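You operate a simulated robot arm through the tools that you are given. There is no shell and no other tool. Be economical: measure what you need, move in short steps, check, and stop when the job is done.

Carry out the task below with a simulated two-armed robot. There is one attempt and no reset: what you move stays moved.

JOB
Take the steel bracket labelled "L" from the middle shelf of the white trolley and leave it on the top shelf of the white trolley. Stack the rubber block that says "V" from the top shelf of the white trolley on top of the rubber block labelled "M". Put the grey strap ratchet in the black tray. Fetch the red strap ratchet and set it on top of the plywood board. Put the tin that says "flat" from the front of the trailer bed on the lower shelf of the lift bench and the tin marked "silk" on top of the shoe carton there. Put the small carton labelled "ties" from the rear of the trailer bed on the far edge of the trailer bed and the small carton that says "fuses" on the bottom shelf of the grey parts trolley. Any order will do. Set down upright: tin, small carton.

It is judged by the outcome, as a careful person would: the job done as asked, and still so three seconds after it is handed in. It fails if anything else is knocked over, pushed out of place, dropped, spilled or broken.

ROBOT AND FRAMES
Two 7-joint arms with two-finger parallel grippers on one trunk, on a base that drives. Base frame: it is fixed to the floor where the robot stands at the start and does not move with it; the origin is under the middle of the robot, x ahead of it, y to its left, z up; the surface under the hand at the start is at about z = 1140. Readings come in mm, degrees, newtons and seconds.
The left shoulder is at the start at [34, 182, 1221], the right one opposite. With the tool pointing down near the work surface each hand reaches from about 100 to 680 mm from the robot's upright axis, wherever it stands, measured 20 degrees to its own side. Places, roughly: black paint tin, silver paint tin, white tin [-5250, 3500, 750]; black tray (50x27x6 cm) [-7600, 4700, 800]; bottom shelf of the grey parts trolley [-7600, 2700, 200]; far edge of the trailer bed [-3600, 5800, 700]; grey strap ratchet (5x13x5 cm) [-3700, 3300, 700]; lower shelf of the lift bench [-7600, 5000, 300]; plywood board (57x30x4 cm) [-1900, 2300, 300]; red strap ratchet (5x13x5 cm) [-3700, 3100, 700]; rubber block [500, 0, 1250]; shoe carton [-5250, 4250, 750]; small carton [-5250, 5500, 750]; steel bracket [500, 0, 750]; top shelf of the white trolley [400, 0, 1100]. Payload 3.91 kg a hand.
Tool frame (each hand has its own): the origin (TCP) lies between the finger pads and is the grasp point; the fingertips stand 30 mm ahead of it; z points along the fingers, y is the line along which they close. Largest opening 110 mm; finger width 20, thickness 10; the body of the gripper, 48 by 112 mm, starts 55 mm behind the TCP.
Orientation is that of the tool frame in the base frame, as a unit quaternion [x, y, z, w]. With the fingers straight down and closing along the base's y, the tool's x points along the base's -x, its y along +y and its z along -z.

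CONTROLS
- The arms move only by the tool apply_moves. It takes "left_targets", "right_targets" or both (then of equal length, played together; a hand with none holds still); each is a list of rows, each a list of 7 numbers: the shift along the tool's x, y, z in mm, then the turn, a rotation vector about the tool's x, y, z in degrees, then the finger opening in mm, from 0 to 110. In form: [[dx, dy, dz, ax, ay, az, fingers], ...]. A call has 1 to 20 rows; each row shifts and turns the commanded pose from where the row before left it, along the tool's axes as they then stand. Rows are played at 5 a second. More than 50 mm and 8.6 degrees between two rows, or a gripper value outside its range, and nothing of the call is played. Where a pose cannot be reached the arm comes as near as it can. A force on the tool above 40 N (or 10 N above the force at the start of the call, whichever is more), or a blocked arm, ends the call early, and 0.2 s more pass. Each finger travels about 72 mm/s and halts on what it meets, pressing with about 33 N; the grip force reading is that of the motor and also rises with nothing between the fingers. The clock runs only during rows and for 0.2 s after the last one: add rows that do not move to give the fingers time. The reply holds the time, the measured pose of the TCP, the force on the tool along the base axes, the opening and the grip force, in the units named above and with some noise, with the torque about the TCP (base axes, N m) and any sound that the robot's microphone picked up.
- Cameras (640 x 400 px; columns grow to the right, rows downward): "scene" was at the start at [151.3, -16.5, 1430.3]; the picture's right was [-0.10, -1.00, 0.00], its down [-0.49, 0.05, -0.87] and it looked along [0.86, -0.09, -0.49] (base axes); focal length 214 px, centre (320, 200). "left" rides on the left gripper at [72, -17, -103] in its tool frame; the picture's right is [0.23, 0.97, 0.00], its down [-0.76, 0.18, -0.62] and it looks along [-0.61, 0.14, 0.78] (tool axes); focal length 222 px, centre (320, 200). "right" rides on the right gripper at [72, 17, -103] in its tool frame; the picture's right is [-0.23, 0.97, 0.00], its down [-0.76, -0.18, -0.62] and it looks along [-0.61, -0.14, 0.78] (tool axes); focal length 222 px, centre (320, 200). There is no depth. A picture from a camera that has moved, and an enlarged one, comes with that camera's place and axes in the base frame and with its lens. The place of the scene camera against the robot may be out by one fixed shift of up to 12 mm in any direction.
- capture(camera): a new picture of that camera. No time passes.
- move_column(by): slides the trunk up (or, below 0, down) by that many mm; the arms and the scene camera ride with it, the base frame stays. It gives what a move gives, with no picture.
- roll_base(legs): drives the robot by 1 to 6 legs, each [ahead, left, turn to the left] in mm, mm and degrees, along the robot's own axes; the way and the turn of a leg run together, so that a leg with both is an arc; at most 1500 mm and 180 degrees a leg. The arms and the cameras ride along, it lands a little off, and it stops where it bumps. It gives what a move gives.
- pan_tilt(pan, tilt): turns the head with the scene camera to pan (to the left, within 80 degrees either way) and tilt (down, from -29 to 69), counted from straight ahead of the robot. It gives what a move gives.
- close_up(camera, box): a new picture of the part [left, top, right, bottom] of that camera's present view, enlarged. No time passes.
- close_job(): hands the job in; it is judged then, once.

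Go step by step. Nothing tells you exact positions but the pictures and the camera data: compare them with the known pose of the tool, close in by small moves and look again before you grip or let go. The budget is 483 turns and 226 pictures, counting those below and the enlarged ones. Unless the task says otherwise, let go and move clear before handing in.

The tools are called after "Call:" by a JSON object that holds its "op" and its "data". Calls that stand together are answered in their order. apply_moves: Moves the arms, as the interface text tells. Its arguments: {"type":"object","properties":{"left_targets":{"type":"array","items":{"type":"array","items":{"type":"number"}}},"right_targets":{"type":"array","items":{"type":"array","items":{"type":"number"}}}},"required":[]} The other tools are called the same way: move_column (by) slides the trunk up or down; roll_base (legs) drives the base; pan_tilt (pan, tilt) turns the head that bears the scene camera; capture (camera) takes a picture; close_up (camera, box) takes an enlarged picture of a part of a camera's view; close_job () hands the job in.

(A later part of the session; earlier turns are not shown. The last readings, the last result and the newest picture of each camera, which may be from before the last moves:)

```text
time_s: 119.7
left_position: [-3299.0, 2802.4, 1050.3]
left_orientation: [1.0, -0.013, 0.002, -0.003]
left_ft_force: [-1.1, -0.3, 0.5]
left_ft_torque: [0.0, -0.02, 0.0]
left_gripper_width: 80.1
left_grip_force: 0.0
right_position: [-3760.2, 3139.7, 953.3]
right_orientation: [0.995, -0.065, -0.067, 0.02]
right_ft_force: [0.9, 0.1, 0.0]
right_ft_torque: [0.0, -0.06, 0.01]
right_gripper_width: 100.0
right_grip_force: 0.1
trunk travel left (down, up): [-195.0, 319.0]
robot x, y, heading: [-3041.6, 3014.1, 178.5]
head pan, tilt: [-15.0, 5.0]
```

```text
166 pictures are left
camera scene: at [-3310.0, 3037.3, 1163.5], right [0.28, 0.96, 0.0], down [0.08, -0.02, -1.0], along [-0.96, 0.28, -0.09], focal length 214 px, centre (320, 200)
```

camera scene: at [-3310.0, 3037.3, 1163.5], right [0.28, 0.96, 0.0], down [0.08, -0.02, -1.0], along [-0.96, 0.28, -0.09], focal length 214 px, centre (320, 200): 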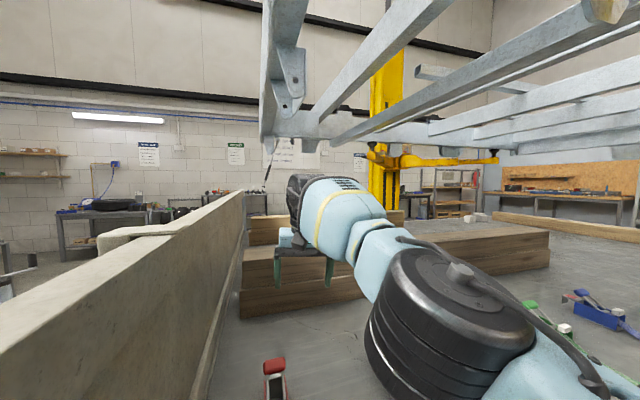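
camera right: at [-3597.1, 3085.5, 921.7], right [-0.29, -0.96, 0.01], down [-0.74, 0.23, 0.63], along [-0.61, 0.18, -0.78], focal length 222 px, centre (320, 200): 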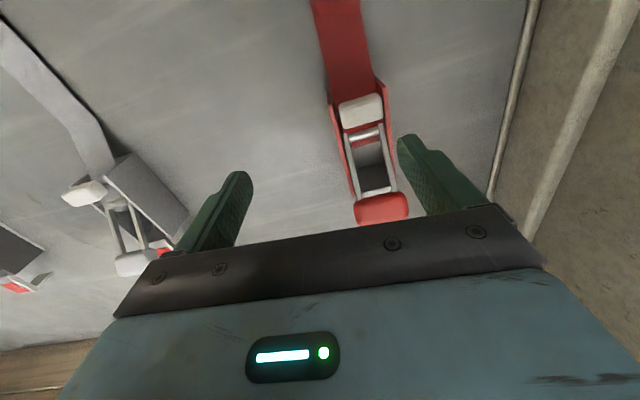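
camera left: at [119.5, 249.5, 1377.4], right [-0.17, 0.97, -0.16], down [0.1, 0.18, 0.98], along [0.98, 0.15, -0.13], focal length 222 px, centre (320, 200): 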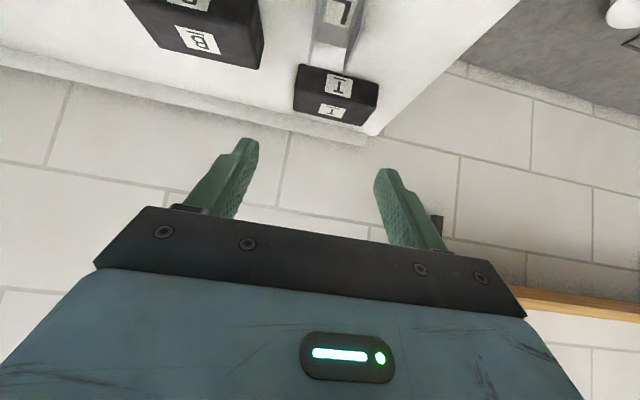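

No overhead contact; the limit is reach from my axis (~680). Retracting a bit, and driving closer to the bed in short legs.

Call:
{"op": "apply_moves", "data": {"right_targets": [[40, 0, 0, 0, 0, 0, 100], [40, 0, 0, 0, 0, 0, 100]]}}

Call:
{"op": "roll_base", "data": {"legs": [[100, 0, 0]]}}

Call:
{"op": "pan_tilt", "data": {"pan": 0, "tilt": 45}}

Call:
{"op": "capture", "data": {"camera": "scene"}}

```text
time_s: 120.2
left_position: [-3297.6, 2801.2, 1049.6]
left_orientation: [1.0, -0.013, 0.002, -0.004]
left_ft_force: [-0.2, -0.5, 0.1]
left_ft_torque: [-0.01, -0.02, 0.01]
left_gripper_width: 80.1
left_grip_force: 0.0
right_position: [-3756.2, 3136.6, 961.0]
right_orientation: [0.995, -0.074, -0.065, 0.021]
right_ft_force: [-0.7, 0.8, 0.0]
right_ft_torque: [-0.05, 0.02, 0.02]
right_gripper_width: 100.0
right_grip_force: 0.0
right hand out of reach, approached as far as the arm can: row 1, 2
trunk travel left (down, up): [-195.0, 319.0]
robot x, y, heading: [-3048.1, 3016.2, 178.7]
head pan, tilt: [-15.0, 5.0]
```

```text
time_s: 121.6
left_position: [-3369.4, 2804.5, 1055.8]
left_orientation: [1.0, -0.009, -0.007, -0.003]
left_ft_force: [-0.7, 0.5, -0.4]
left_ft_torque: [-0.02, 0.0, -0.02]
left_gripper_width: 80.1
left_grip_force: 0.0
right_position: [-3832.9, 3136.3, 975.3]
right_orientation: [0.994, -0.071, -0.074, 0.023]
right_ft_force: [-0.4, 1.0, -0.7]
right_ft_torque: [0.0, 0.0, -0.01]
right_gripper_width: 100.3
right_grip_force: 0.1
trunk travel left (down, up): [-195.0, 319.0]
robot x, y, heading: [-3133.9, 3019.3, 178.8]
head pan, tilt: [-15.0, 5.0]
stopped in leg 1: the robot was blocked; the commanded pose is now the measured one
```

```text
time_s: 122.6
left_position: [-3370.4, 2804.7, 1055.9]
left_orientation: [1.0, -0.009, -0.009, -0.003]
left_ft_force: [0.1, 0.4, -0.4]
left_ft_torque: [0.0, 0.0, -0.01]
left_gripper_width: 79.9
left_grip_force: 0.1
right_position: [-3831.1, 3137.2, 977.7]
right_orientation: [0.994, -0.071, -0.077, 0.023]
right_ft_force: [-0.5, 0.3, 0.5]
right_ft_torque: [-0.04, 0.01, 0.03]
right_gripper_width: 100.1
right_grip_force: 0.0
trunk travel left (down, up): [-195.0, 319.0]
robot x, y, heading: [-3137.5, 3018.0, 179.0]
head pan, tilt: [0.0, 45.0]
```

```text
165 pictures are left
camera scene: at [-3383.3, 3023.7, 1127.8], right [0.11, 0.99, 0.0], down [0.49, -0.06, -0.87], along [-0.87, 0.1, -0.49], focal length 214 px, centre (320, 200)
```

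scene: 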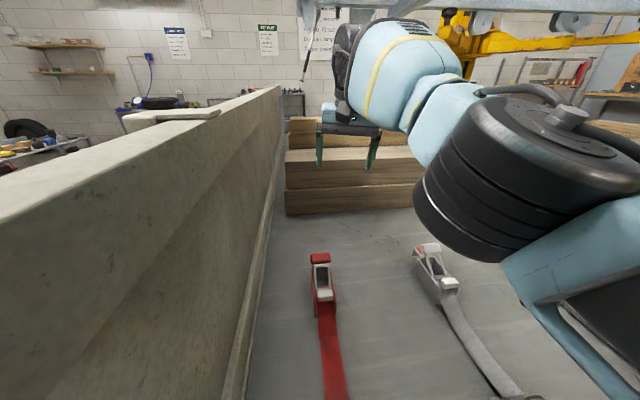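

The base touched the bed; backing off 25 mm. Then freeing the right arm by moving up and outward.

Call:
{"op": "roll_base", "data": {"legs": [[-25, 0, 0]]}}

Call:
{"op": "apply_moves", "data": {"right_targets": [[30, -20, -20, 0, 0, 0, 100], [30, -20, -20, 0, 0, 0, 100], [30, -20, -20, 0, 0, 0, 100]]}}

Call:
{"op": "capture", "data": {"camera": "scene"}}

```text
time_s: 123.4
left_position: [-3368.1, 2806.4, 1050.5]
left_orientation: [1.0, -0.01, 0.002, -0.002]
left_ft_force: [0.5, 0.0, -0.5]
left_ft_torque: [0.02, -0.04, -0.03]
left_gripper_width: 80.0
left_grip_force: 0.1
right_position: [-3826.7, 3139.4, 961.3]
right_orientation: [0.995, -0.071, -0.065, 0.022]
right_ft_force: [-0.1, 0.4, 0.4]
right_ft_torque: [-0.04, 0.01, -0.01]
right_gripper_width: 100.0
right_grip_force: 0.0
trunk travel left (down, up): [-195.0, 319.0]
robot x, y, heading: [-3112.2, 3015.4, 178.7]
head pan, tilt: [0.0, 45.0]
```

```text
time_s: 124.2
left_position: [-3366.6, 2806.0, 1048.4]
left_orientation: [1.0, -0.011, 0.002, -0.002]
left_ft_force: [0.0, 0.6, 0.6]
left_ft_torque: [-0.03, 0.01, -0.02]
left_gripper_width: 80.0
left_grip_force: 0.1
right_position: [-3811.9, 3156.5, 1007.5]
right_orientation: [0.995, -0.072, -0.065, 0.023]
right_ft_force: [0.8, -0.6, -0.5]
right_ft_torque: [-0.01, 0.01, 0.03]
right_gripper_width: 100.0
right_grip_force: 0.1
right hand out of reach, approached as far as the arm can: row 1, 2, 3
trunk travel left (down, up): [-195.0, 319.0]
robot x, y, heading: [-3113.1, 3015.5, 178.8]
head pan, tilt: [0.0, 45.0]
```

```text
164 pictures are left
camera scene: at [-3384.4, 3023.0, 1129.3], right [0.09, 1.0, 0.0], down [0.44, -0.04, -0.9], along [-0.89, 0.08, -0.44], focal length 214 px, centre (320, 200)
```

scene: 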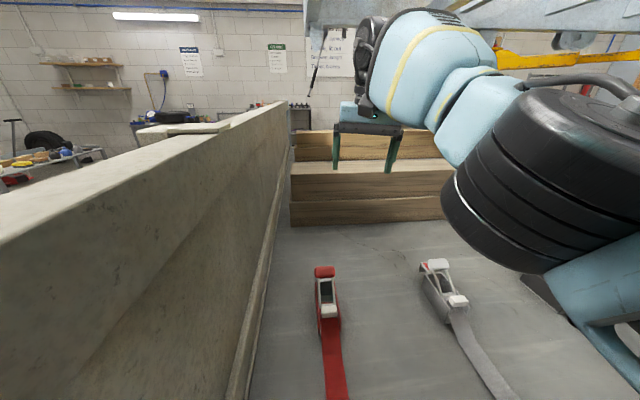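

The arm is stuck in an awkward configuration. I'll back out of the trailer area, raise the trunk, and set the arm into a good pose before lowering again.

Call:
{"op": "pan_tilt", "data": {"pan": 0, "tilt": 15}}

Call:
{"op": "roll_base", "data": {"legs": [[-400, 0, 0]]}}

Call:
{"op": "move_column", "data": {"by": 200}}

Call:
{"op": "apply_moves", "data": {"right_targets": [[40, 0, 0, 0, 0, 0, 100], [40, 0, 0, 0, 0, 0, 100], [40, 0, 0, 0, 0, 0, 100]]}}

Call:
{"op": "capture", "data": {"camera": "scene"}}

```text
time_s: 125.2
left_position: [-3365.8, 2803.2, 1050.4]
left_orientation: [1.0, -0.011, 0.003, -0.003]
left_ft_force: [-0.2, -0.9, -0.4]
left_ft_torque: [0.04, 0.0, -0.01]
left_gripper_width: 79.9
left_grip_force: 0.1
right_position: [-3812.6, 3154.6, 1007.2]
right_orientation: [0.995, -0.071, -0.066, 0.022]
right_ft_force: [0.0, -0.2, -0.8]
right_ft_torque: [0.01, -0.01, 0.0]
right_gripper_width: 100.1
right_grip_force: 0.0
trunk travel left (down, up): [-195.0, 319.0]
robot x, y, heading: [-3118.5, 3014.8, 178.9]
head pan, tilt: [0.0, 15.0]
```

```text
time_s: 127.7
left_position: [-2960.9, 2795.1, 1049.3]
left_orientation: [1.0, -0.008, 0.001, -0.002]
left_ft_force: [0.1, -0.2, 0.3]
left_ft_torque: [-0.02, 0.01, 0.03]
left_gripper_width: 80.1
left_grip_force: 0.0
right_position: [-3409.3, 3146.4, 1007.9]
right_orientation: [0.995, -0.07, -0.065, 0.023]
right_ft_force: [0.6, 1.4, -0.7]
right_ft_torque: [0.01, 0.02, 0.01]
right_gripper_width: 99.8
right_grip_force: 0.1
trunk travel left (down, up): [-195.0, 319.0]
robot x, y, heading: [-2711.7, 3008.2, 179.2]
head pan, tilt: [0.0, 15.0]
```

```text
time_s: 129.9
left_position: [-2962.6, 2795.0, 1248.5]
left_orientation: [1.0, -0.008, 0.001, -0.003]
left_ft_force: [0.2, -0.4, -0.7]
left_ft_torque: [0.03, -0.01, 0.0]
left_gripper_width: 80.1
left_grip_force: 0.0
right_position: [-3348.5, 3144.2, 1319.4]
right_orientation: [0.984, -0.068, -0.164, 0.026]
right_ft_force: [0.3, -0.3, -0.4]
right_ft_torque: [-0.02, 0.02, -0.03]
right_gripper_width: 100.0
right_grip_force: 0.1
trunk travel left (down, up): [-395.0, 119.0]
robot x, y, heading: [-2710.2, 3005.2, 179.2]
head pan, tilt: [0.0, 15.0]
```

```text
time_s: 130.7
left_position: [-2961.8, 2797.1, 1250.4]
left_orientation: [1.0, -0.009, 0.001, -0.002]
left_ft_force: [0.2, 0.6, -0.5]
left_ft_torque: [0.01, -0.03, 0.01]
left_gripper_width: 80.1
left_grip_force: 0.2
right_position: [-3236.9, 3129.0, 1282.8]
right_orientation: [0.984, -0.07, -0.163, 0.028]
right_ft_force: [0.4, -0.7, -1.0]
right_ft_torque: [-0.02, 0.01, 0.04]
right_gripper_width: 100.0
right_grip_force: 0.0
trunk travel left (down, up): [-395.0, 119.0]
robot x, y, heading: [-2709.4, 3012.1, 179.1]
head pan, tilt: [0.0, 15.0]
```

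```text
163 pictures are left
camera scene: at [-2919.9, 3007.0, 1356.9], right [0.02, 1.0, 0.0], down [0.26, -0.01, -0.97], along [-0.97, 0.02, -0.26], focal length 214 px, centre (320, 200)
```

scene: 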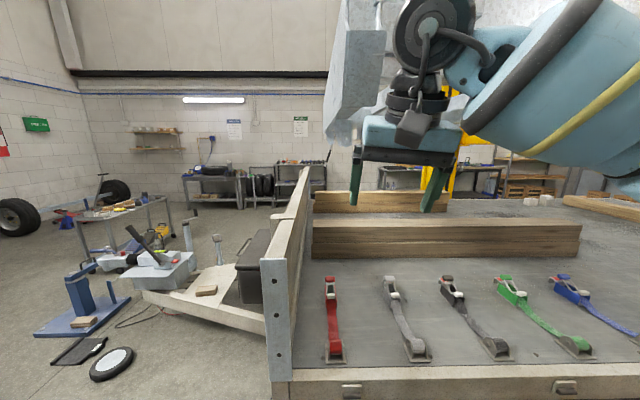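

The arm responds again. Straightening the right hand and drawing it back, before lowering.

Call:
{"op": "apply_moves", "data": {"right_targets": [[30, 0, 0, 0, 6.4, 0, 100], [30, 0, 0, 0, 6.4, 0, 100], [30, 0, 0, 0, 6.3, 0, 100], [20, 0, 0, 0, 0, -3, 100], [0, 0, 0, 0, 0, -3, 100]]}}

Call:
{"op": "move_column", "data": {"by": -300}}

```text
time_s: 131.9
left_position: [-2962.7, 2794.9, 1248.9]
left_orientation: [1.0, -0.009, 0.003, -0.002]
left_ft_force: [-0.2, 0.5, 0.6]
left_ft_torque: [0.02, 0.0, 0.01]
left_gripper_width: 79.9
left_grip_force: 0.0
right_position: [-3128.5, 3113.2, 1263.2]
right_orientation: [0.999, -0.008, 0.0, 0.037]
right_ft_force: [-0.4, -0.4, -0.1]
right_ft_torque: [0.01, -0.03, 0.04]
right_gripper_width: 100.3
right_grip_force: 0.1
trunk travel left (down, up): [-395.0, 119.0]
robot x, y, heading: [-2714.1, 3010.4, 179.3]
head pan, tilt: [0.0, 15.0]
```

```text
time_s: 134.9
left_position: [-2962.5, 2796.1, 949.7]
left_orientation: [1.0, -0.008, 0.001, -0.002]
left_ft_force: [0.4, 0.0, 0.8]
left_ft_torque: [-0.03, 0.0, 0.02]
left_gripper_width: 80.2
left_grip_force: 0.0
right_position: [-3131.3, 3113.9, 962.8]
right_orientation: [0.999, -0.01, 0.0, 0.038]
right_ft_force: [-17.1, 9.6, -0.6]
right_ft_torque: [-1.1, -1.92, 0.8]
right_gripper_width: 100.3
right_grip_force: 0.1
trunk travel left (down, up): [-95.0, 419.0]
robot x, y, heading: [-2710.1, 3011.2, 179.3]
head pan, tilt: [0.0, 15.0]
```

The leaning head is touching the right hand; moving the hand forward and to the right, and levelling it.

Call:
{"op": "apply_moves", "data": {"right_targets": [[-30, -25, 0, 0, 0, 0, 100], [-30, -25, 0, 4.3, 0, 0, 100], [-30, -20, 0, 0, 0, 0, 100]]}}

Call:
{"op": "roll_base", "data": {"legs": [[390, 0, 0]]}}

Call:
{"op": "capture", "data": {"camera": "scene"}}

Call:
{"op": "capture", "data": {"camera": "right"}}

```text
time_s: 135.7
left_position: [-2963.4, 2796.4, 949.6]
left_orientation: [1.0, -0.009, 0.002, -0.003]
left_ft_force: [0.3, 0.6, -0.4]
left_ft_torque: [-0.01, 0.0, 0.0]
left_gripper_width: 80.2
left_grip_force: 0.0
right_position: [-3218.2, 3183.6, 952.5]
right_orientation: [1.0, -0.008, -0.001, 0.003]
right_ft_force: [0.9, -0.1, 0.3]
right_ft_torque: [-0.01, 0.04, 0.01]
right_gripper_width: 100.3
right_grip_force: 0.1
right hand out of reach, approached as far as the arm can: row 3
trunk travel left (down, up): [-95.0, 419.0]
robot x, y, heading: [-2710.4, 3011.3, 179.1]
head pan, tilt: [0.0, 15.0]
```

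```text
time_s: 138.0
left_position: [-3316.1, 2802.1, 953.5]
left_orientation: [1.0, -0.003, -0.005, -0.001]
left_ft_force: [-0.6, 0.2, 0.5]
left_ft_torque: [0.01, -0.01, 0.03]
left_gripper_width: 79.8
left_grip_force: 0.0
right_position: [-3573.6, 3186.5, 959.5]
right_orientation: [1.0, -0.004, -0.009, 0.004]
right_ft_force: [0.3, 0.4, 0.1]
right_ft_torque: [-0.02, -0.01, -0.02]
right_gripper_width: 99.9
right_grip_force: 0.0
trunk travel left (down, up): [-95.0, 419.0]
robot x, y, heading: [-3078.2, 3017.2, 179.5]
head pan, tilt: [0.0, 15.0]
stopped in leg 1: the robot was blocked; the commanded pose is now the measured one
```

```text
162 pictures are left
camera scene: at [-3376.7, 3004.4, 1041.2], right [-0.09, 1.0, 0.0], down [0.15, 0.01, -0.99], along [-0.98, -0.09, -0.15], focal length 214 px, centre (320, 200)
```

scene: 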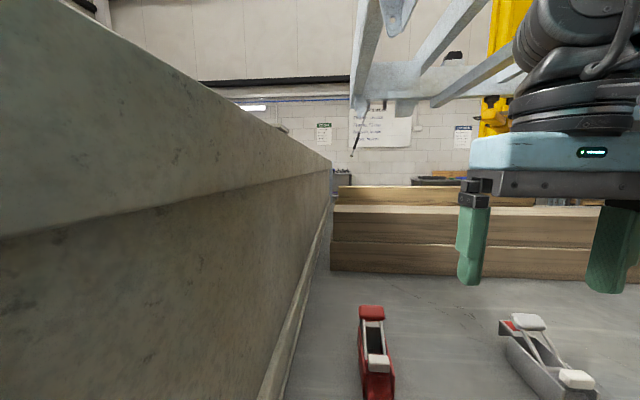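

```text
161 pictures are left
camera right: at [-3499.9, 3170.8, 1062.1], right [-0.23, -0.97, 0.01], down [-0.75, 0.19, 0.63], along [-0.62, 0.14, -0.77], focal length 222 px, centre (320, 200)
```

right: 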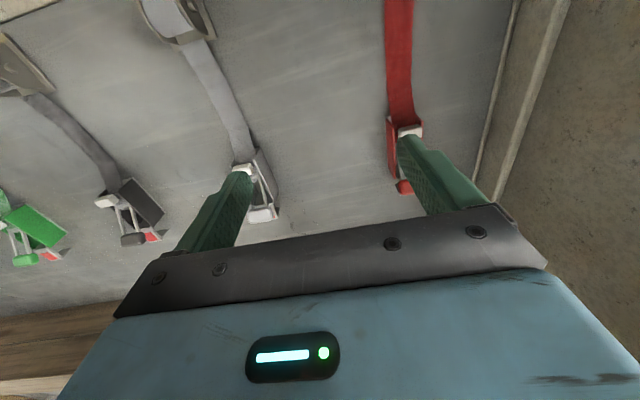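

The head is against the headboard. I'll back off, shift right, and approach red turned about 29° to the left.

Call:
{"op": "roll_base", "data": {"legs": [[-50, 0, 0], [0, -215, 0], [0, 0, 29]]}}

Call:
{"op": "pan_tilt", "data": {"pan": 0, "tilt": 30}}

Call:
{"op": "capture", "data": {"camera": "scene"}}

```text
time_s: 142.5
left_position: [-3140.6, 2923.1, 949.8]
left_orientation: [0.97, 0.244, 0.0, -0.003]
left_ft_force: [-0.8, -0.4, 0.6]
left_ft_torque: [0.02, 0.0, 0.0]
left_gripper_width: 79.8
left_grip_force: 0.0
right_position: [-3553.9, 3137.5, 954.3]
right_orientation: [0.97, 0.243, -0.001, 0.003]
right_ft_force: [-1.0, 0.4, 0.1]
right_ft_torque: [0.0, 0.02, -0.03]
right_gripper_width: 100.3
right_grip_force: 0.1
trunk travel left (down, up): [-95.0, 419.0]
robot x, y, heading: [-3029.1, 3234.7, -151.8]
head pan, tilt: [0.0, 15.0]
```

```text
time_s: 143.3
left_position: [-3141.1, 2923.7, 951.7]
left_orientation: [0.97, 0.244, 0.001, -0.003]
left_ft_force: [-0.4, 0.5, -0.2]
left_ft_torque: [0.02, 0.0, 0.02]
left_gripper_width: 79.7
left_grip_force: 0.1
right_position: [-3553.5, 3137.9, 952.9]
right_orientation: [0.97, 0.242, -0.001, 0.003]
right_ft_force: [0.0, 0.2, 0.5]
right_ft_torque: [-0.01, 0.06, 0.01]
right_gripper_width: 100.1
right_grip_force: 0.0
trunk travel left (down, up): [-95.0, 419.0]
robot x, y, heading: [-3030.4, 3232.8, -151.8]
head pan, tilt: [0.0, 30.0]
```

```text
160 pictures are left
camera scene: at [-3299.4, 3078.5, 1004.1], right [-0.47, 0.88, 0.0], down [0.44, 0.24, -0.87], along [-0.76, -0.41, -0.5], focal length 214 px, centre (320, 200)
```

scene: 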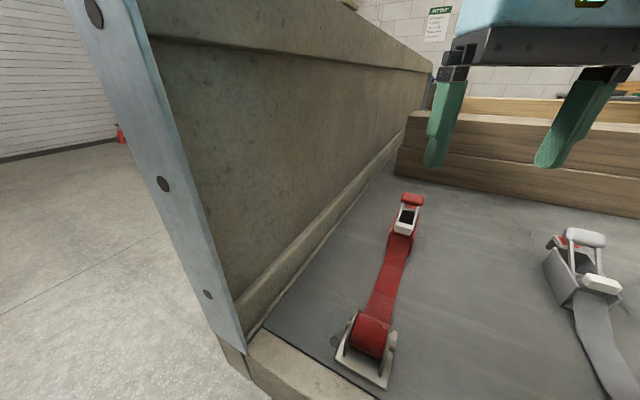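

Call:
{"op": "roll_base", "data": {"legs": [[55, 0, 0]]}}

Call:
{"op": "apply_moves", "data": {"right_targets": [[0, 0, 20, 0, 0, 7.5, 100], [0, 0, 20, 0, 0, 7.5, 100], [0, 0, 20, 0, 0, 7.5, 100], [0, 0, 0, 0, 0, 7.5, 100]]}}

Call:
{"op": "capture", "data": {"camera": "scene"}}

Call:
{"op": "capture", "data": {"camera": "right"}}

```text
time_s: 144.3
left_position: [-3190.6, 2897.2, 948.3]
left_orientation: [0.97, 0.244, 0.001, -0.003]
left_ft_force: [0.2, 0.0, 0.2]
left_ft_torque: [0.04, 0.0, 0.01]
left_gripper_width: 79.8
left_grip_force: 0.0
right_position: [-3600.8, 3111.4, 952.9]
right_orientation: [0.97, 0.244, -0.001, 0.003]
right_ft_force: [-1.2, -0.3, -0.5]
right_ft_torque: [0.03, -0.03, 0.02]
right_gripper_width: 99.9
right_grip_force: 0.0
trunk travel left (down, up): [-95.0, 419.0]
robot x, y, heading: [-3075.1, 3205.4, -151.5]
head pan, tilt: [0.0, 30.0]
```

```text
time_s: 145.3
left_position: [-3189.6, 2898.6, 949.9]
left_orientation: [0.97, 0.244, 0.0, -0.003]
left_ft_force: [0.0, 0.5, 0.0]
left_ft_torque: [0.02, 0.01, 0.0]
left_gripper_width: 80.1
left_grip_force: 0.1
right_position: [-3600.0, 3111.7, 892.3]
right_orientation: [1.0, -0.018, 0.001, 0.003]
right_ft_force: [0.7, -0.1, 0.7]
right_ft_torque: [-0.01, 0.0, 0.02]
right_gripper_width: 100.2
right_grip_force: 0.1
trunk travel left (down, up): [-95.0, 419.0]
robot x, y, heading: [-3074.2, 3209.9, -152.0]
head pan, tilt: [0.0, 30.0]
```

```text
159 pictures are left
camera scene: at [-3347.2, 3053.0, 1004.1], right [-0.47, 0.88, 0.0], down [0.44, 0.24, -0.87], along [-0.76, -0.41, -0.5], focal length 214 px, centre (320, 200)
```

scene: 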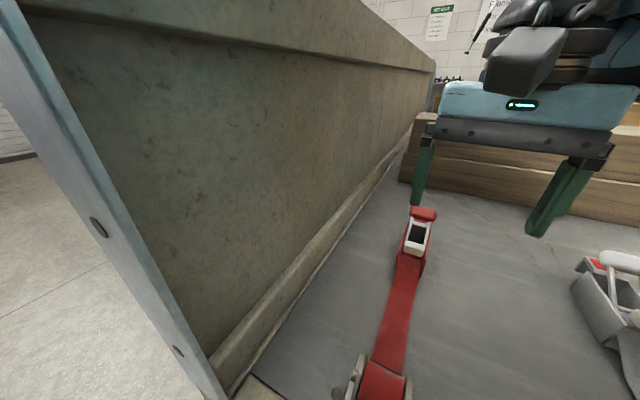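

```text
158 pictures are left
camera right: at [-3528.8, 3093.4, 997.3], right [-0.26, -0.97, 0.01], down [-0.75, 0.21, 0.62], along [-0.6, 0.16, -0.78], focal length 222 px, centre (320, 200)
```

right: 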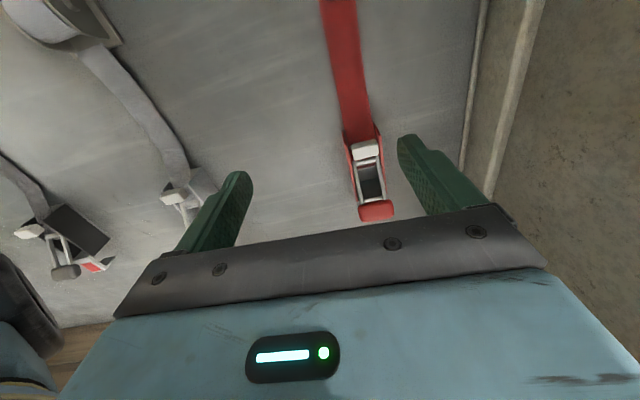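

Red centre now ≈ (-3708,3066). Moving above it.

Call:
{"op": "apply_moves", "data": {"right_targets": [[-26.5, 12.4, 25, 0, 0, 0, 100], [-26.5, 12.4, 25, 0, 0, 0, 100], [-26.5, 12.4, 25, 0, 0, 0, 100], [-26.5, 12.4, 25, 0, 0, 0, 100], [0, 0, 0, 0, 0, 0, 100]]}}

Call:
{"op": "capture", "data": {"camera": "right"}}

Call:
{"op": "capture", "data": {"camera": "scene"}}

```text
time_s: 146.5
left_position: [-3188.8, 2898.1, 949.3]
left_orientation: [0.97, 0.244, 0.0, -0.002]
left_ft_force: [0.2, -1.1, 0.2]
left_ft_torque: [0.01, 0.03, -0.02]
left_gripper_width: 80.1
left_grip_force: 0.0
right_position: [-3709.0, 3065.9, 794.5]
right_orientation: [1.0, -0.016, -0.001, 0.002]
right_ft_force: [-0.9, 1.1, 0.8]
right_ft_torque: [-0.01, -0.04, 0.04]
right_gripper_width: 99.9
right_grip_force: 0.1
trunk travel left (down, up): [-95.0, 419.0]
robot x, y, heading: [-3071.1, 3207.1, -151.6]
head pan, tilt: [0.0, 30.0]
```

```text
157 pictures are left
camera right: at [-3637.4, 3047.8, 898.5], right [-0.26, -0.97, 0.01], down [-0.76, 0.21, 0.62], along [-0.6, 0.16, -0.78], focal length 222 px, centre (320, 200)
```

right: 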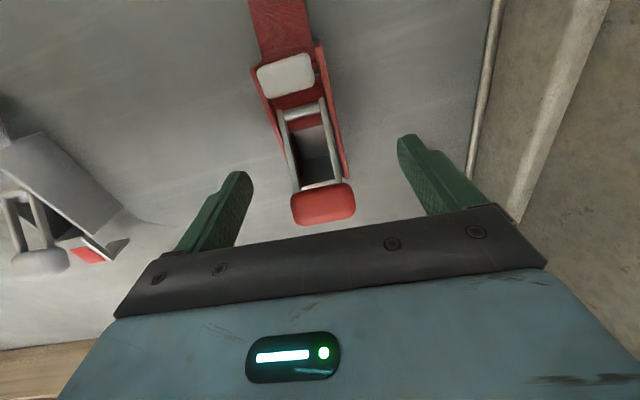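

```text
156 pictures are left
camera scene: at [-3347.2, 3053.1, 1004.1], right [-0.47, 0.88, 0.0], down [0.44, 0.24, -0.87], along [-0.76, -0.41, -0.5], focal length 214 px, centre (320, 200)
```

scene: 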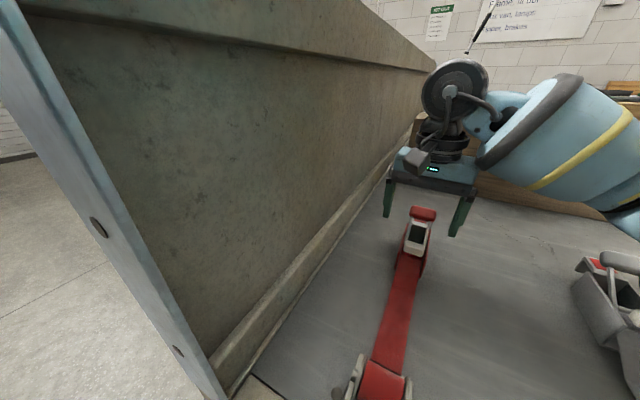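

Small correction (+9 mm in y), then down and grip.

Call:
{"op": "apply_moves", "data": {"right_targets": [[0, -9, 20, 0, 0, 0, 100], [0, 0, 20, 0, 0, 0, 100], [0, 0, 12, 0, 0, 0, 100], [0, 0, 0, 0, 0, 0, 60], [0, 0, 0, 0, 0, 0, 40], [0, 0, 0, 0, 0, 0, 40], [0, 0, 0, 0, 0, 0, 40]]}}

Call:
{"op": "capture", "data": {"camera": "right"}}

```text
time_s: 148.1
left_position: [-3188.6, 2896.8, 949.7]
left_orientation: [0.97, 0.244, 0.0, -0.003]
left_ft_force: [-0.2, 0.3, -0.2]
left_ft_torque: [0.0, 0.01, 0.01]
left_gripper_width: 79.9
left_grip_force: 0.0
right_position: [-3706.3, 3073.9, 741.2]
right_orientation: [1.0, -0.016, 0.0, 0.004]
right_ft_force: [-1.1, 0.0, 0.7]
right_ft_torque: [0.08, 0.12, 0.05]
right_gripper_width: 44.6
right_grip_force: 33.0
trunk travel left (down, up): [-95.0, 419.0]
robot x, y, heading: [-3075.1, 3204.6, -151.6]
head pan, tilt: [0.0, 30.0]
```

```text
155 pictures are left
camera right: at [-3635.2, 3056.3, 844.2], right [-0.26, -0.97, 0.01], down [-0.76, 0.21, 0.62], along [-0.6, 0.16, -0.78], focal length 222 px, centre (320, 200)
```

right: 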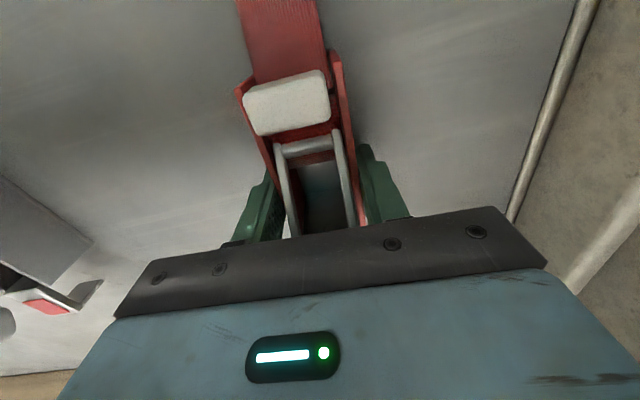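

Gripped (44.6 mm). Lifting slowly to see what the strap does.

Call:
{"op": "apply_moves", "data": {"right_targets": [[0, 0, -15, 0, 0, 0, 40], [0, 0, -15, 0, 0, 0, 40], [0, 0, -15, 0, 0, 0, 40], [0, 0, 0, 0, 0, 0, 40]]}}

Call:
{"op": "capture", "data": {"camera": "right"}}

Call:
{"op": "capture", "data": {"camera": "scene"}}

```text
time_s: 149.1
left_position: [-3189.9, 2898.3, 949.2]
left_orientation: [0.97, 0.243, 0.001, -0.002]
left_ft_force: [-0.6, -0.5, 0.6]
left_ft_torque: [-0.06, 0.02, 0.0]
left_gripper_width: 80.1
left_grip_force: 0.1
right_position: [-3710.0, 3074.6, 786.4]
right_orientation: [1.0, -0.016, 0.0, 0.003]
right_ft_force: [0.4, -0.4, -3.7]
right_ft_torque: [-0.02, 0.01, -0.01]
right_gripper_width: 44.9
right_grip_force: 32.4
trunk travel left (down, up): [-95.0, 419.0]
robot x, y, heading: [-3072.6, 3207.4, -151.7]
head pan, tilt: [0.0, 30.0]
```

```text
154 pictures are left
camera right: at [-3638.2, 3056.5, 889.7], right [-0.26, -0.97, 0.01], down [-0.76, 0.21, 0.62], along [-0.6, 0.16, -0.78], focal length 222 px, centre (320, 200)
```

right: 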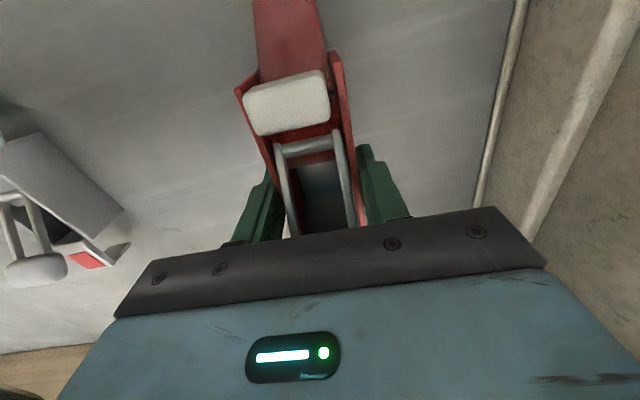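

```text
153 pictures are left
camera scene: at [-3347.6, 3052.9, 1003.9], right [-0.47, 0.88, 0.0], down [0.44, 0.24, -0.87], along [-0.76, -0.41, -0.5], focal length 214 px, centre (320, 200)
```

scene: 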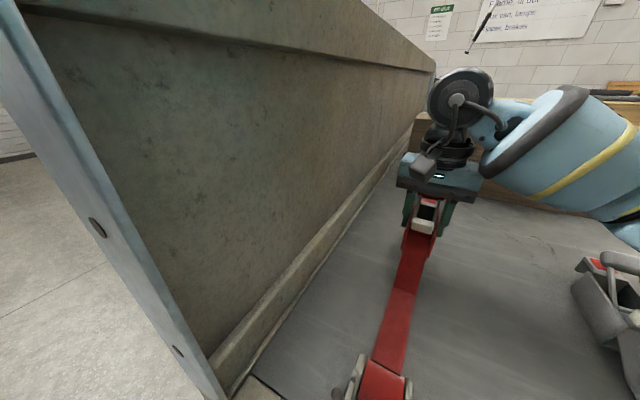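

The strap follows flexibly with almost no force. Raising further to see whether it pays out or pulls tight.

Call:
{"op": "apply_moves", "data": {"right_targets": [[10, 0, -30, 0, 0, 0, 40], [10, 0, -30, 0, 0, 0, 40], [10, 0, -30, 0, 0, 0, 40], [10, 0, -30, 0, 0, 0, 40], [0, 0, 0, 0, 0, 0, 40]]}}

Call:
{"op": "capture", "data": {"camera": "scene"}}

```text
time_s: 150.3
left_position: [-3189.8, 2897.2, 948.8]
left_orientation: [0.97, 0.244, 0.001, -0.002]
left_ft_force: [0.0, 0.3, 0.4]
left_ft_torque: [0.02, 0.01, -0.02]
left_gripper_width: 80.0
left_grip_force: 0.1
right_position: [-3667.8, 3071.8, 907.5]
right_orientation: [1.0, -0.017, 0.0, 0.002]
right_ft_force: [0.6, 0.0, -3.1]
right_ft_torque: [-0.02, 0.01, 0.04]
right_gripper_width: 44.9
right_grip_force: 33.0
trunk travel left (down, up): [-95.0, 419.0]
robot x, y, heading: [-3073.5, 3208.2, -151.9]
head pan, tilt: [0.0, 30.0]
```

```text
152 pictures are left
camera scene: at [-3347.7, 3052.9, 1003.9], right [-0.47, 0.88, 0.0], down [0.44, 0.24, -0.87], along [-0.76, -0.41, -0.5], focal length 214 px, centre (320, 200)
```

scene: 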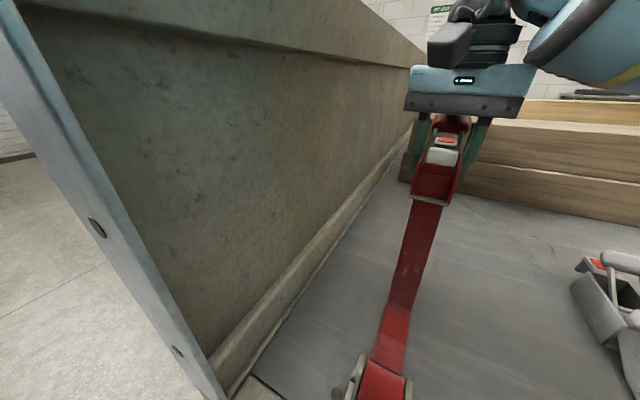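

The strap reels out freely. For placing under the cart's top I need a tilted tool, so I'll set the ratchet back down, release, and regrip it with the hand pitched 40°.

Call:
{"op": "apply_moves", "data": {"right_targets": [[-10, 0, 40, 0, 0, 0, 40], [-10, 0, 40, 0, 0, 0, 40], [-10, 0, 40, 0, 0, 0, 40], [-10, 0, 40, 0, 0, 0, 40], [0, 0, 5, 0, 0, 0, 40], [0, 0, 1.5, 0, 0, 0, 40]]}}

```text
time_s: 151.7
left_position: [-3189.5, 2898.3, 949.8]
left_orientation: [0.97, 0.245, 0.0, -0.003]
left_ft_force: [0.3, -0.2, 0.4]
left_ft_torque: [0.0, 0.0, 0.02]
left_gripper_width: 80.0
left_grip_force: 0.1
right_position: [-3707.3, 3074.3, 740.6]
right_orientation: [1.0, -0.016, -0.001, 0.003]
right_ft_force: [1.0, -0.8, -2.9]
right_ft_torque: [0.04, 0.02, 0.0]
right_gripper_width: 44.7
right_grip_force: 32.7
trunk travel left (down, up): [-95.0, 419.0]
robot x, y, heading: [-3072.0, 3203.8, -151.9]
head pan, tilt: [0.0, 30.0]
```

Call:
{"op": "apply_moves", "data": {"right_targets": [[0, 0, 1.5, 0, 0, 0, 40], [0, 0, 1, 0, 0, 0, 40], [0, 0, 0, 0, 0, 0, 40]]}}

```text
time_s: 152.5
left_position: [-3188.8, 2899.2, 951.1]
left_orientation: [0.97, 0.243, -0.001, -0.002]
left_ft_force: [-0.1, 0.7, -0.2]
left_ft_torque: [-0.03, -0.02, 0.0]
left_gripper_width: 80.0
left_grip_force: 0.1
right_position: [-3708.6, 3073.9, 740.9]
right_orientation: [1.0, -0.017, -0.003, 0.004]
right_ft_force: [-2.0, 4.1, 24.5]
right_ft_torque: [0.75, -0.44, 0.08]
right_gripper_width: 44.7
right_grip_force: 33.1
trunk travel left (down, up): [-95.0, 419.0]
robot x, y, heading: [-3075.8, 3210.1, -151.7]
head pan, tilt: [0.0, 30.0]
```

Contact. Releasing, rising, pitching the hand.

Call:
{"op": "apply_moves", "data": {"right_targets": [[0, 0, -1.5, 0, 0, 0, 60], [0, 0, 0, 0, 0, 0, 80], [0, 0, 0, 0, 0, 0, 90], [0, 0, -30, 0, 0, 0, 90], [0, 0, -35, 0, 0, 0, 90], [0, 0, -10, 0, -8, 0, 90], [0, 0, 0, 0, -8, 0, 90], [0, 0, 0, 0, -8, 0, 90], [0, 0, 0, 0, -8, 0, 90], [0, 0, 0, 0, -8, 0, 90]]}}

Call:
{"op": "capture", "data": {"camera": "right"}}

Call:
{"op": "capture", "data": {"camera": "scene"}}

```text
time_s: 154.7
left_position: [-3188.4, 2898.1, 950.4]
left_orientation: [0.97, 0.245, 0.0, -0.003]
left_ft_force: [-0.5, -0.1, -0.1]
left_ft_torque: [0.01, 0.01, 0.0]
left_gripper_width: 80.3
left_grip_force: 0.1
right_position: [-3709.0, 3072.7, 814.7]
right_orientation: [0.939, -0.016, -0.344, -0.002]
right_ft_force: [0.3, 0.0, 0.6]
right_ft_torque: [0.02, 0.05, -0.01]
right_gripper_width: 90.0
right_grip_force: 0.0
trunk travel left (down, up): [-95.0, 419.0]
robot x, y, heading: [-3075.0, 3205.2, -151.6]
head pan, tilt: [0.0, 30.0]
```

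```text
151 pictures are left
camera right: at [-3587.5, 3052.5, 847.6], right [-0.2, -0.97, 0.15], down [-0.17, 0.19, 0.97], along [-0.96, 0.17, -0.21], focal length 222 px, centre (320, 200)
```

right: 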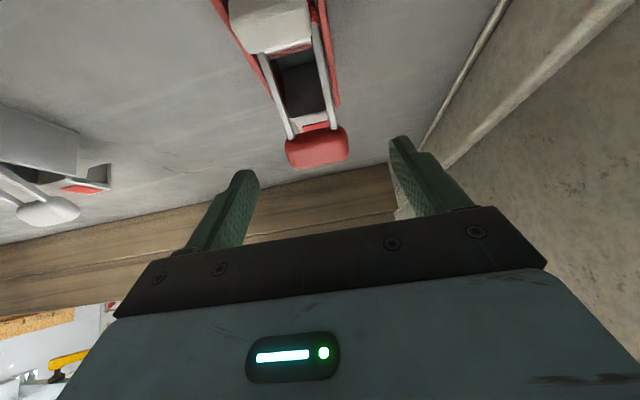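

```text
150 pictures are left
camera scene: at [-3347.3, 3053.0, 1004.1], right [-0.47, 0.88, 0.0], down [0.44, 0.24, -0.87], along [-0.76, -0.41, -0.5], focal length 214 px, centre (320, 200)
```

scene: 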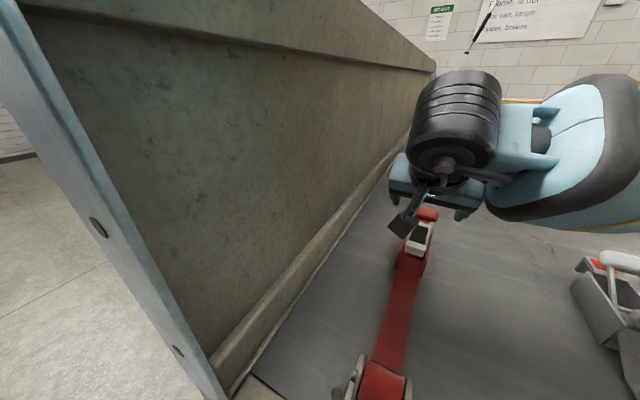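

Call:
{"op": "apply_moves", "data": {"right_targets": [[18, -0.5, 31, 0, 0, 0, 90], [14, -0.5, 24, 0, 0, 0, 90], [4.5, 0, 8, 0, 0, 0, 90], [0, 0, 0, 0, 0, 0, 60], [0, 0, 0, 0, 0, 0, 40], [0, 0, 0, 0, 0, 0, 40], [0, 0, 0, 0, 0, 0, 40]]}}

Call:
{"op": "capture", "data": {"camera": "right"}}

```text
time_s: 156.3
left_position: [-3188.2, 2897.9, 950.0]
left_orientation: [0.97, 0.244, 0.0, -0.003]
left_ft_force: [0.3, -0.8, 0.1]
left_ft_torque: [-0.01, -0.03, -0.03]
left_gripper_width: 80.1
left_grip_force: 0.1
right_position: [-3717.7, 3075.1, 743.1]
right_orientation: [0.939, -0.015, -0.342, -0.002]
right_ft_force: [-0.4, -0.3, 0.0]
right_ft_torque: [0.02, 0.11, 0.0]
right_gripper_width: 44.8
right_grip_force: 33.2
trunk travel left (down, up): [-95.0, 419.0]
robot x, y, heading: [-3072.8, 3210.7, -152.0]
head pan, tilt: [0.0, 30.0]
```

```text
149 pictures are left
camera right: at [-3597.7, 3054.3, 775.0], right [-0.2, -0.97, 0.15], down [-0.18, 0.19, 0.97], along [-0.96, 0.17, -0.21], focal length 222 px, centre (320, 200)
```

right: 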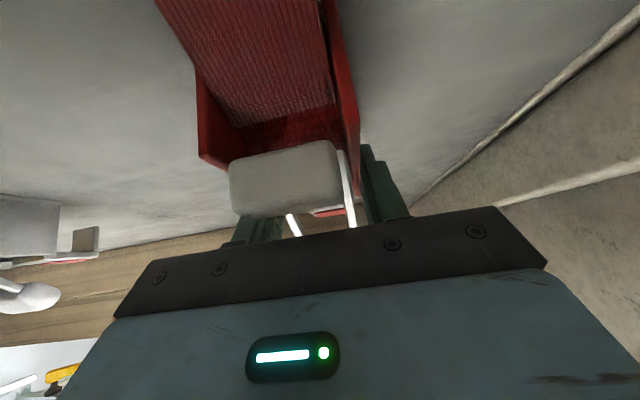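

Regripped with tilt. Lifting, drawing the hand in slightly, then backing out.

Call:
{"op": "apply_moves", "data": {"right_targets": [[-25.8, 0, -30.5, 0, 0, 0, 40], [-25.8, 0, -30.5, 0, 0, 0, 40], [-25.8, 0, -30.5, 0, 0, 0, 40], [-25.8, 0, -30.5, 0, 0, 0, 40], [30, 0, -25, 0, 0, 0, 40], [30, 0, -25, 0, 0, 0, 40]]}}

Call:
{"op": "roll_base", "data": {"legs": [[-350, 0, 0]]}}

Call:
{"op": "capture", "data": {"camera": "scene"}}

```text
time_s: 157.7
left_position: [-3188.2, 2897.6, 948.9]
left_orientation: [0.97, 0.244, 0.001, -0.003]
left_ft_force: [0.3, -0.7, 0.3]
left_ft_torque: [0.01, 0.01, 0.01]
left_gripper_width: 79.8
left_grip_force: 0.1
right_position: [-3641.7, 3073.1, 904.5]
right_orientation: [0.939, -0.016, -0.343, -0.002]
right_ft_force: [1.0, 0.4, -3.1]
right_ft_torque: [-0.01, 0.05, 0.02]
right_gripper_width: 45.1
right_grip_force: 33.2
trunk travel left (down, up): [-95.0, 419.0]
robot x, y, heading: [-3076.6, 3207.3, -151.8]
head pan, tilt: [0.0, 30.0]
```

```text
time_s: 159.9
left_position: [-2881.4, 3065.9, 948.8]
left_orientation: [0.971, 0.237, 0.0, -0.003]
left_ft_force: [-0.2, 0.1, -0.1]
left_ft_torque: [-0.03, 0.0, 0.0]
left_gripper_width: 79.8
left_grip_force: 0.1
right_position: [-3332.3, 3246.6, 903.6]
right_orientation: [0.939, -0.023, -0.342, -0.005]
right_ft_force: [-0.1, -0.1, -2.3]
right_ft_torque: [-0.01, 0.05, 0.04]
right_gripper_width: 44.7
right_grip_force: 32.8
trunk travel left (down, up): [-95.0, 419.0]
robot x, y, heading: [-2760.5, 3373.1, -152.4]
head pan, tilt: [0.0, 30.0]
```

```text
148 pictures are left
camera scene: at [-3037.1, 3222.0, 1004.1], right [-0.46, 0.89, 0.0], down [0.44, 0.23, -0.87], along [-0.77, -0.4, -0.5], focal length 214 px, centre (320, 200)
```

scene: 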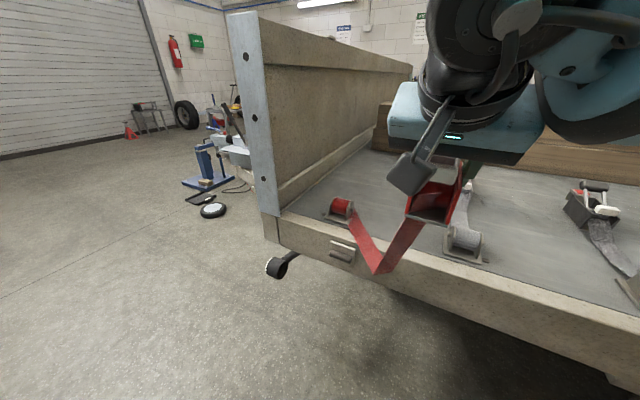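

Raising the trunk a little, turning to face -y, and looking at the cart's end.

Call:
{"op": "move_column", "data": {"by": 150}}

Call:
{"op": "roll_base", "data": {"legs": [[0, 0, 62.4], [0, 860, 0]]}}

Call:
{"op": "capture", "data": {"camera": "scene"}}

```text
time_s: 161.7
left_position: [-2882.7, 3064.3, 1099.1]
left_orientation: [0.971, 0.238, 0.002, -0.003]
left_ft_force: [-0.3, -0.2, -0.9]
left_ft_torque: [0.02, 0.0, 0.02]
left_gripper_width: 79.9
left_grip_force: 0.0
right_position: [-3332.0, 3246.3, 1052.1]
right_orientation: [0.939, -0.022, -0.342, -0.005]
right_ft_force: [0.0, 0.4, -2.5]
right_ft_torque: [-0.02, 0.07, 0.0]
right_gripper_width: 45.1
right_grip_force: 32.6
trunk travel left (down, up): [-245.0, 269.0]
robot x, y, heading: [-2760.2, 3373.3, -152.5]
head pan, tilt: [0.0, 30.0]
```

```text
time_s: 170.8
left_position: [-1792.0, 3147.0, 1100.9]
left_orientation: [0.694, 0.72, 0.0, -0.002]
left_ft_force: [0.5, -0.9, 0.2]
left_ft_torque: [-0.03, -0.01, -0.01]
left_gripper_width: 80.0
left_grip_force: 0.1
right_position: [-2147.4, 2819.4, 1050.7]
right_orientation: [0.806, 0.485, -0.289, 0.179]
right_ft_force: [0.7, 0.2, -2.6]
right_ft_torque: [-0.04, -0.01, 0.0]
right_gripper_width: 44.8
right_grip_force: 33.3
trunk travel left (down, up): [-245.0, 269.0]
robot x, y, heading: [-2020.9, 3389.3, -87.6]
head pan, tilt: [0.0, 30.0]
stopped in leg 2: the robot was blocked; the commanded pose is now the measured one
```

```text
147 pictures are left
camera scene: at [-2009.9, 3128.8, 1177.6], right [-1.0, -0.04, 0.0], down [-0.01, 0.5, -0.87], along [0.03, -0.86, -0.5], focal length 214 px, centre (320, 200)
```

scene: 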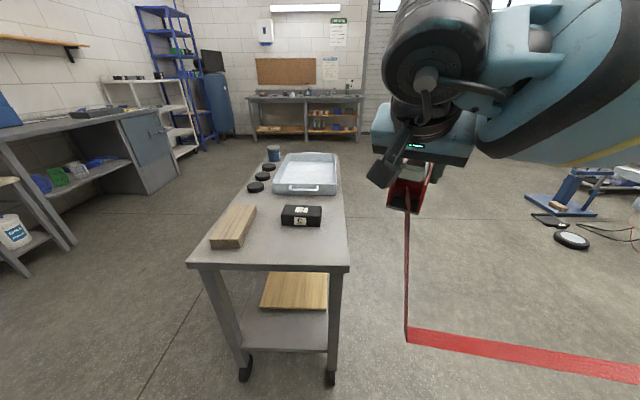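

Blocked while strafing; looking left to see what I touched.

Call:
{"op": "pan_tilt", "data": {"pan": 75, "tilt": 35}}

Call:
{"op": "capture", "data": {"camera": "scene"}}

```text
time_s: 172.3
left_position: [-1789.2, 3147.7, 1099.8]
left_orientation: [0.694, 0.72, 0.004, 0.002]
left_ft_force: [63.5, 17.1, -35.4]
left_ft_torque: [-1.65, 4.48, -0.86]
left_gripper_width: 80.1
left_grip_force: 0.0
right_position: [-2148.3, 2818.5, 1051.8]
right_orientation: [0.807, 0.483, -0.289, 0.18]
right_ft_force: [-0.5, -0.1, -3.1]
right_ft_torque: [-0.08, 0.04, 0.0]
right_gripper_width: 44.7
right_grip_force: 32.5
trunk travel left (down, up): [-245.0, 269.0]
robot x, y, heading: [-2015.0, 3384.2, -87.9]
head pan, tilt: [75.0, 35.0]
```

```text
146 pictures are left
camera scene: at [-2002.4, 3130.3, 1175.3], right [-0.99, -0.13, -0.01], down [-0.06, 0.52, -0.85], along [0.11, -0.85, -0.52], focal length 214 px, centre (320, 200)
```

scene: 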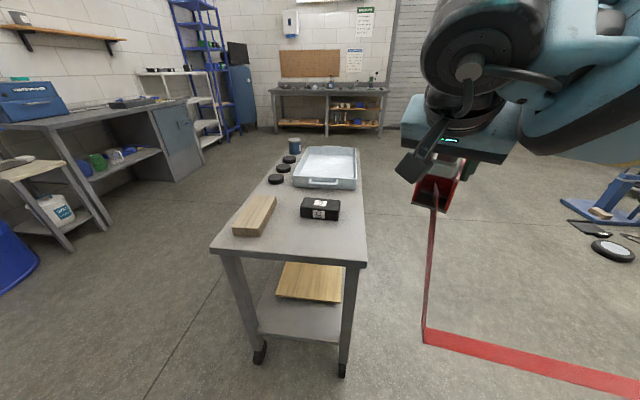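

The head is blocked by the left hand. Undoing, and moving the left hand forward out of the way.

Call:
{"op": "pan_tilt", "data": {"pan": 0, "tilt": 35}}

Call:
{"op": "apply_moves", "data": {"left_targets": [[-40, 5, 10, 0, 0, 0, 80], [-40, 5, 10, 0, 0, 0, 80], [-40, 5, 10, 0, 0, 0, 80], [-40, 5, 10, 0, 0, 0, 80]]}}

Call:
{"op": "pan_tilt", "data": {"pan": 75, "tilt": 30}}

Call:
{"op": "capture", "data": {"camera": "scene"}}

```text
time_s: 173.8
left_position: [-1792.4, 3146.0, 1100.3]
left_orientation: [0.694, 0.72, -0.002, -0.002]
left_ft_force: [0.6, 0.4, 0.4]
left_ft_torque: [-0.03, 0.02, 0.01]
left_gripper_width: 79.9
left_grip_force: 0.0
right_position: [-2147.4, 2819.0, 1052.5]
right_orientation: [0.806, 0.483, -0.29, 0.18]
right_ft_force: [-0.2, -0.9, -2.2]
right_ft_torque: [-0.05, 0.03, 0.02]
right_gripper_width: 44.6
right_grip_force: 33.3
trunk travel left (down, up): [-245.0, 269.0]
robot x, y, heading: [-2015.5, 3388.8, -87.8]
head pan, tilt: [0.0, 35.0]
```

```text
time_s: 174.8
left_position: [-1765.6, 2991.0, 1058.1]
left_orientation: [0.694, 0.72, 0.0, -0.001]
left_ft_force: [-0.3, 0.0, -0.1]
left_ft_torque: [0.03, -0.01, 0.03]
left_gripper_width: 79.9
left_grip_force: 0.0
right_position: [-2148.5, 2818.7, 1052.7]
right_orientation: [0.805, 0.484, -0.291, 0.181]
right_ft_force: [1.1, 0.8, -3.2]
right_ft_torque: [-0.03, 0.04, 0.0]
right_gripper_width: 44.8
right_grip_force: 32.7
trunk travel left (down, up): [-245.0, 269.0]
robot x, y, heading: [-2016.0, 3388.1, -88.0]
head pan, tilt: [0.0, 35.0]
```

```text
time_s: 176.2
left_position: [-1765.3, 2991.7, 1058.0]
left_orientation: [0.695, 0.719, 0.0, -0.001]
left_ft_force: [-1.0, 0.3, -0.9]
left_ft_torque: [-0.03, -0.01, 0.02]
left_gripper_width: 79.8
left_grip_force: 0.0
right_position: [-2147.7, 2818.5, 1053.1]
right_orientation: [0.806, 0.484, -0.29, 0.18]
right_ft_force: [0.5, 0.1, -2.2]
right_ft_torque: [-0.07, 0.0, 0.04]
right_gripper_width: 44.9
right_grip_force: 32.7
trunk travel left (down, up): [-245.0, 269.0]
robot x, y, heading: [-2014.4, 3391.0, -88.0]
head pan, tilt: [75.0, 30.0]
```

```text
145 pictures are left
camera scene: at [-1924.5, 3199.1, 1178.1], right [-0.23, -0.97, 0.0], down [-0.48, 0.11, -0.87], along [0.85, -0.2, -0.5], focal length 214 px, centre (320, 200)
```

scene: 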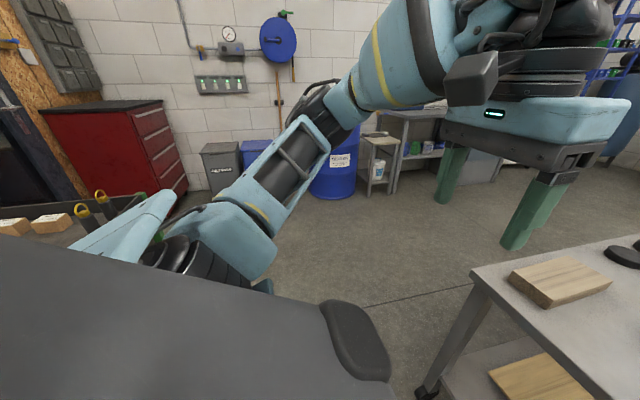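

My left elbow side is close to the green trolley, so I'll move away. I'll approach the board from the cart's open west side instead: go right (−x), turn to face +x, then strafe to y≈2500.

Call:
{"op": "roll_base", "data": {"legs": [[0, -740, 0], [0, 0, 88], [0, -890, 0]]}}

Call:
{"op": "pan_tilt", "data": {"pan": 20, "tilt": 30}}

Call:
{"op": "capture", "data": {"camera": "scene"}}

```text
time_s: 194.9
left_position: [-2301.8, 2720.3, 1058.1]
left_orientation: [-0.037, 0.999, -0.004, -0.001]
left_ft_force: [0.5, 0.0, 0.7]
left_ft_torque: [0.02, -0.04, 0.04]
left_gripper_width: 79.9
left_grip_force: 0.0
right_position: [-2115.5, 2345.4, 1053.2]
right_orientation: [0.209, 0.916, -0.072, 0.334]
right_ft_force: [0.0, 0.1, -2.9]
right_ft_torque: [-0.03, -0.04, 0.04]
right_gripper_width: 44.9
right_grip_force: 33.5
trunk travel left (down, up): [-245.0, 269.0]
robot x, y, heading: [-2689.3, 2452.2, 4.3]
head pan, tilt: [75.0, 30.0]
```

```text
time_s: 196.2
left_position: [-2301.7, 2720.4, 1057.6]
left_orientation: [-0.037, 0.999, -0.004, 0.0]
left_ft_force: [-0.9, 0.4, 1.0]
left_ft_torque: [0.01, -0.01, 0.0]
left_gripper_width: 79.8
left_grip_force: 0.0
right_position: [-2116.0, 2346.3, 1052.5]
right_orientation: [0.21, 0.916, -0.074, 0.334]
right_ft_force: [0.4, 0.3, -3.1]
right_ft_torque: [-0.01, -0.07, 0.0]
right_gripper_width: 44.8
right_grip_force: 33.2
trunk travel left (down, up): [-245.0, 269.0]
robot x, y, heading: [-2687.3, 2453.6, 4.1]
head pan, tilt: [20.0, 30.0]
```

```text
144 pictures are left
camera scene: at [-2445.6, 2494.1, 1177.8], right [0.41, -0.91, 0.0], down [-0.46, -0.21, -0.87], along [0.79, 0.36, -0.5], focal length 214 px, centre (320, 200)
```

scene: 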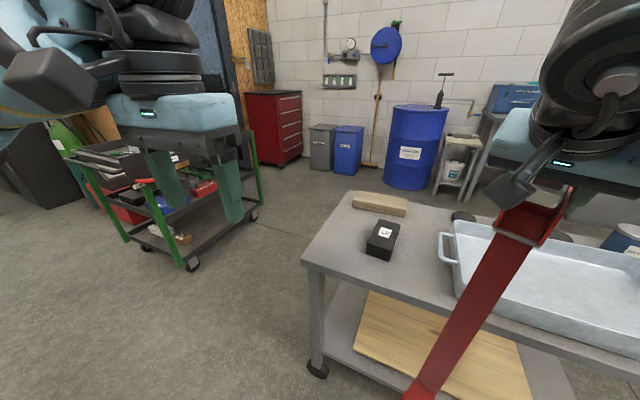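

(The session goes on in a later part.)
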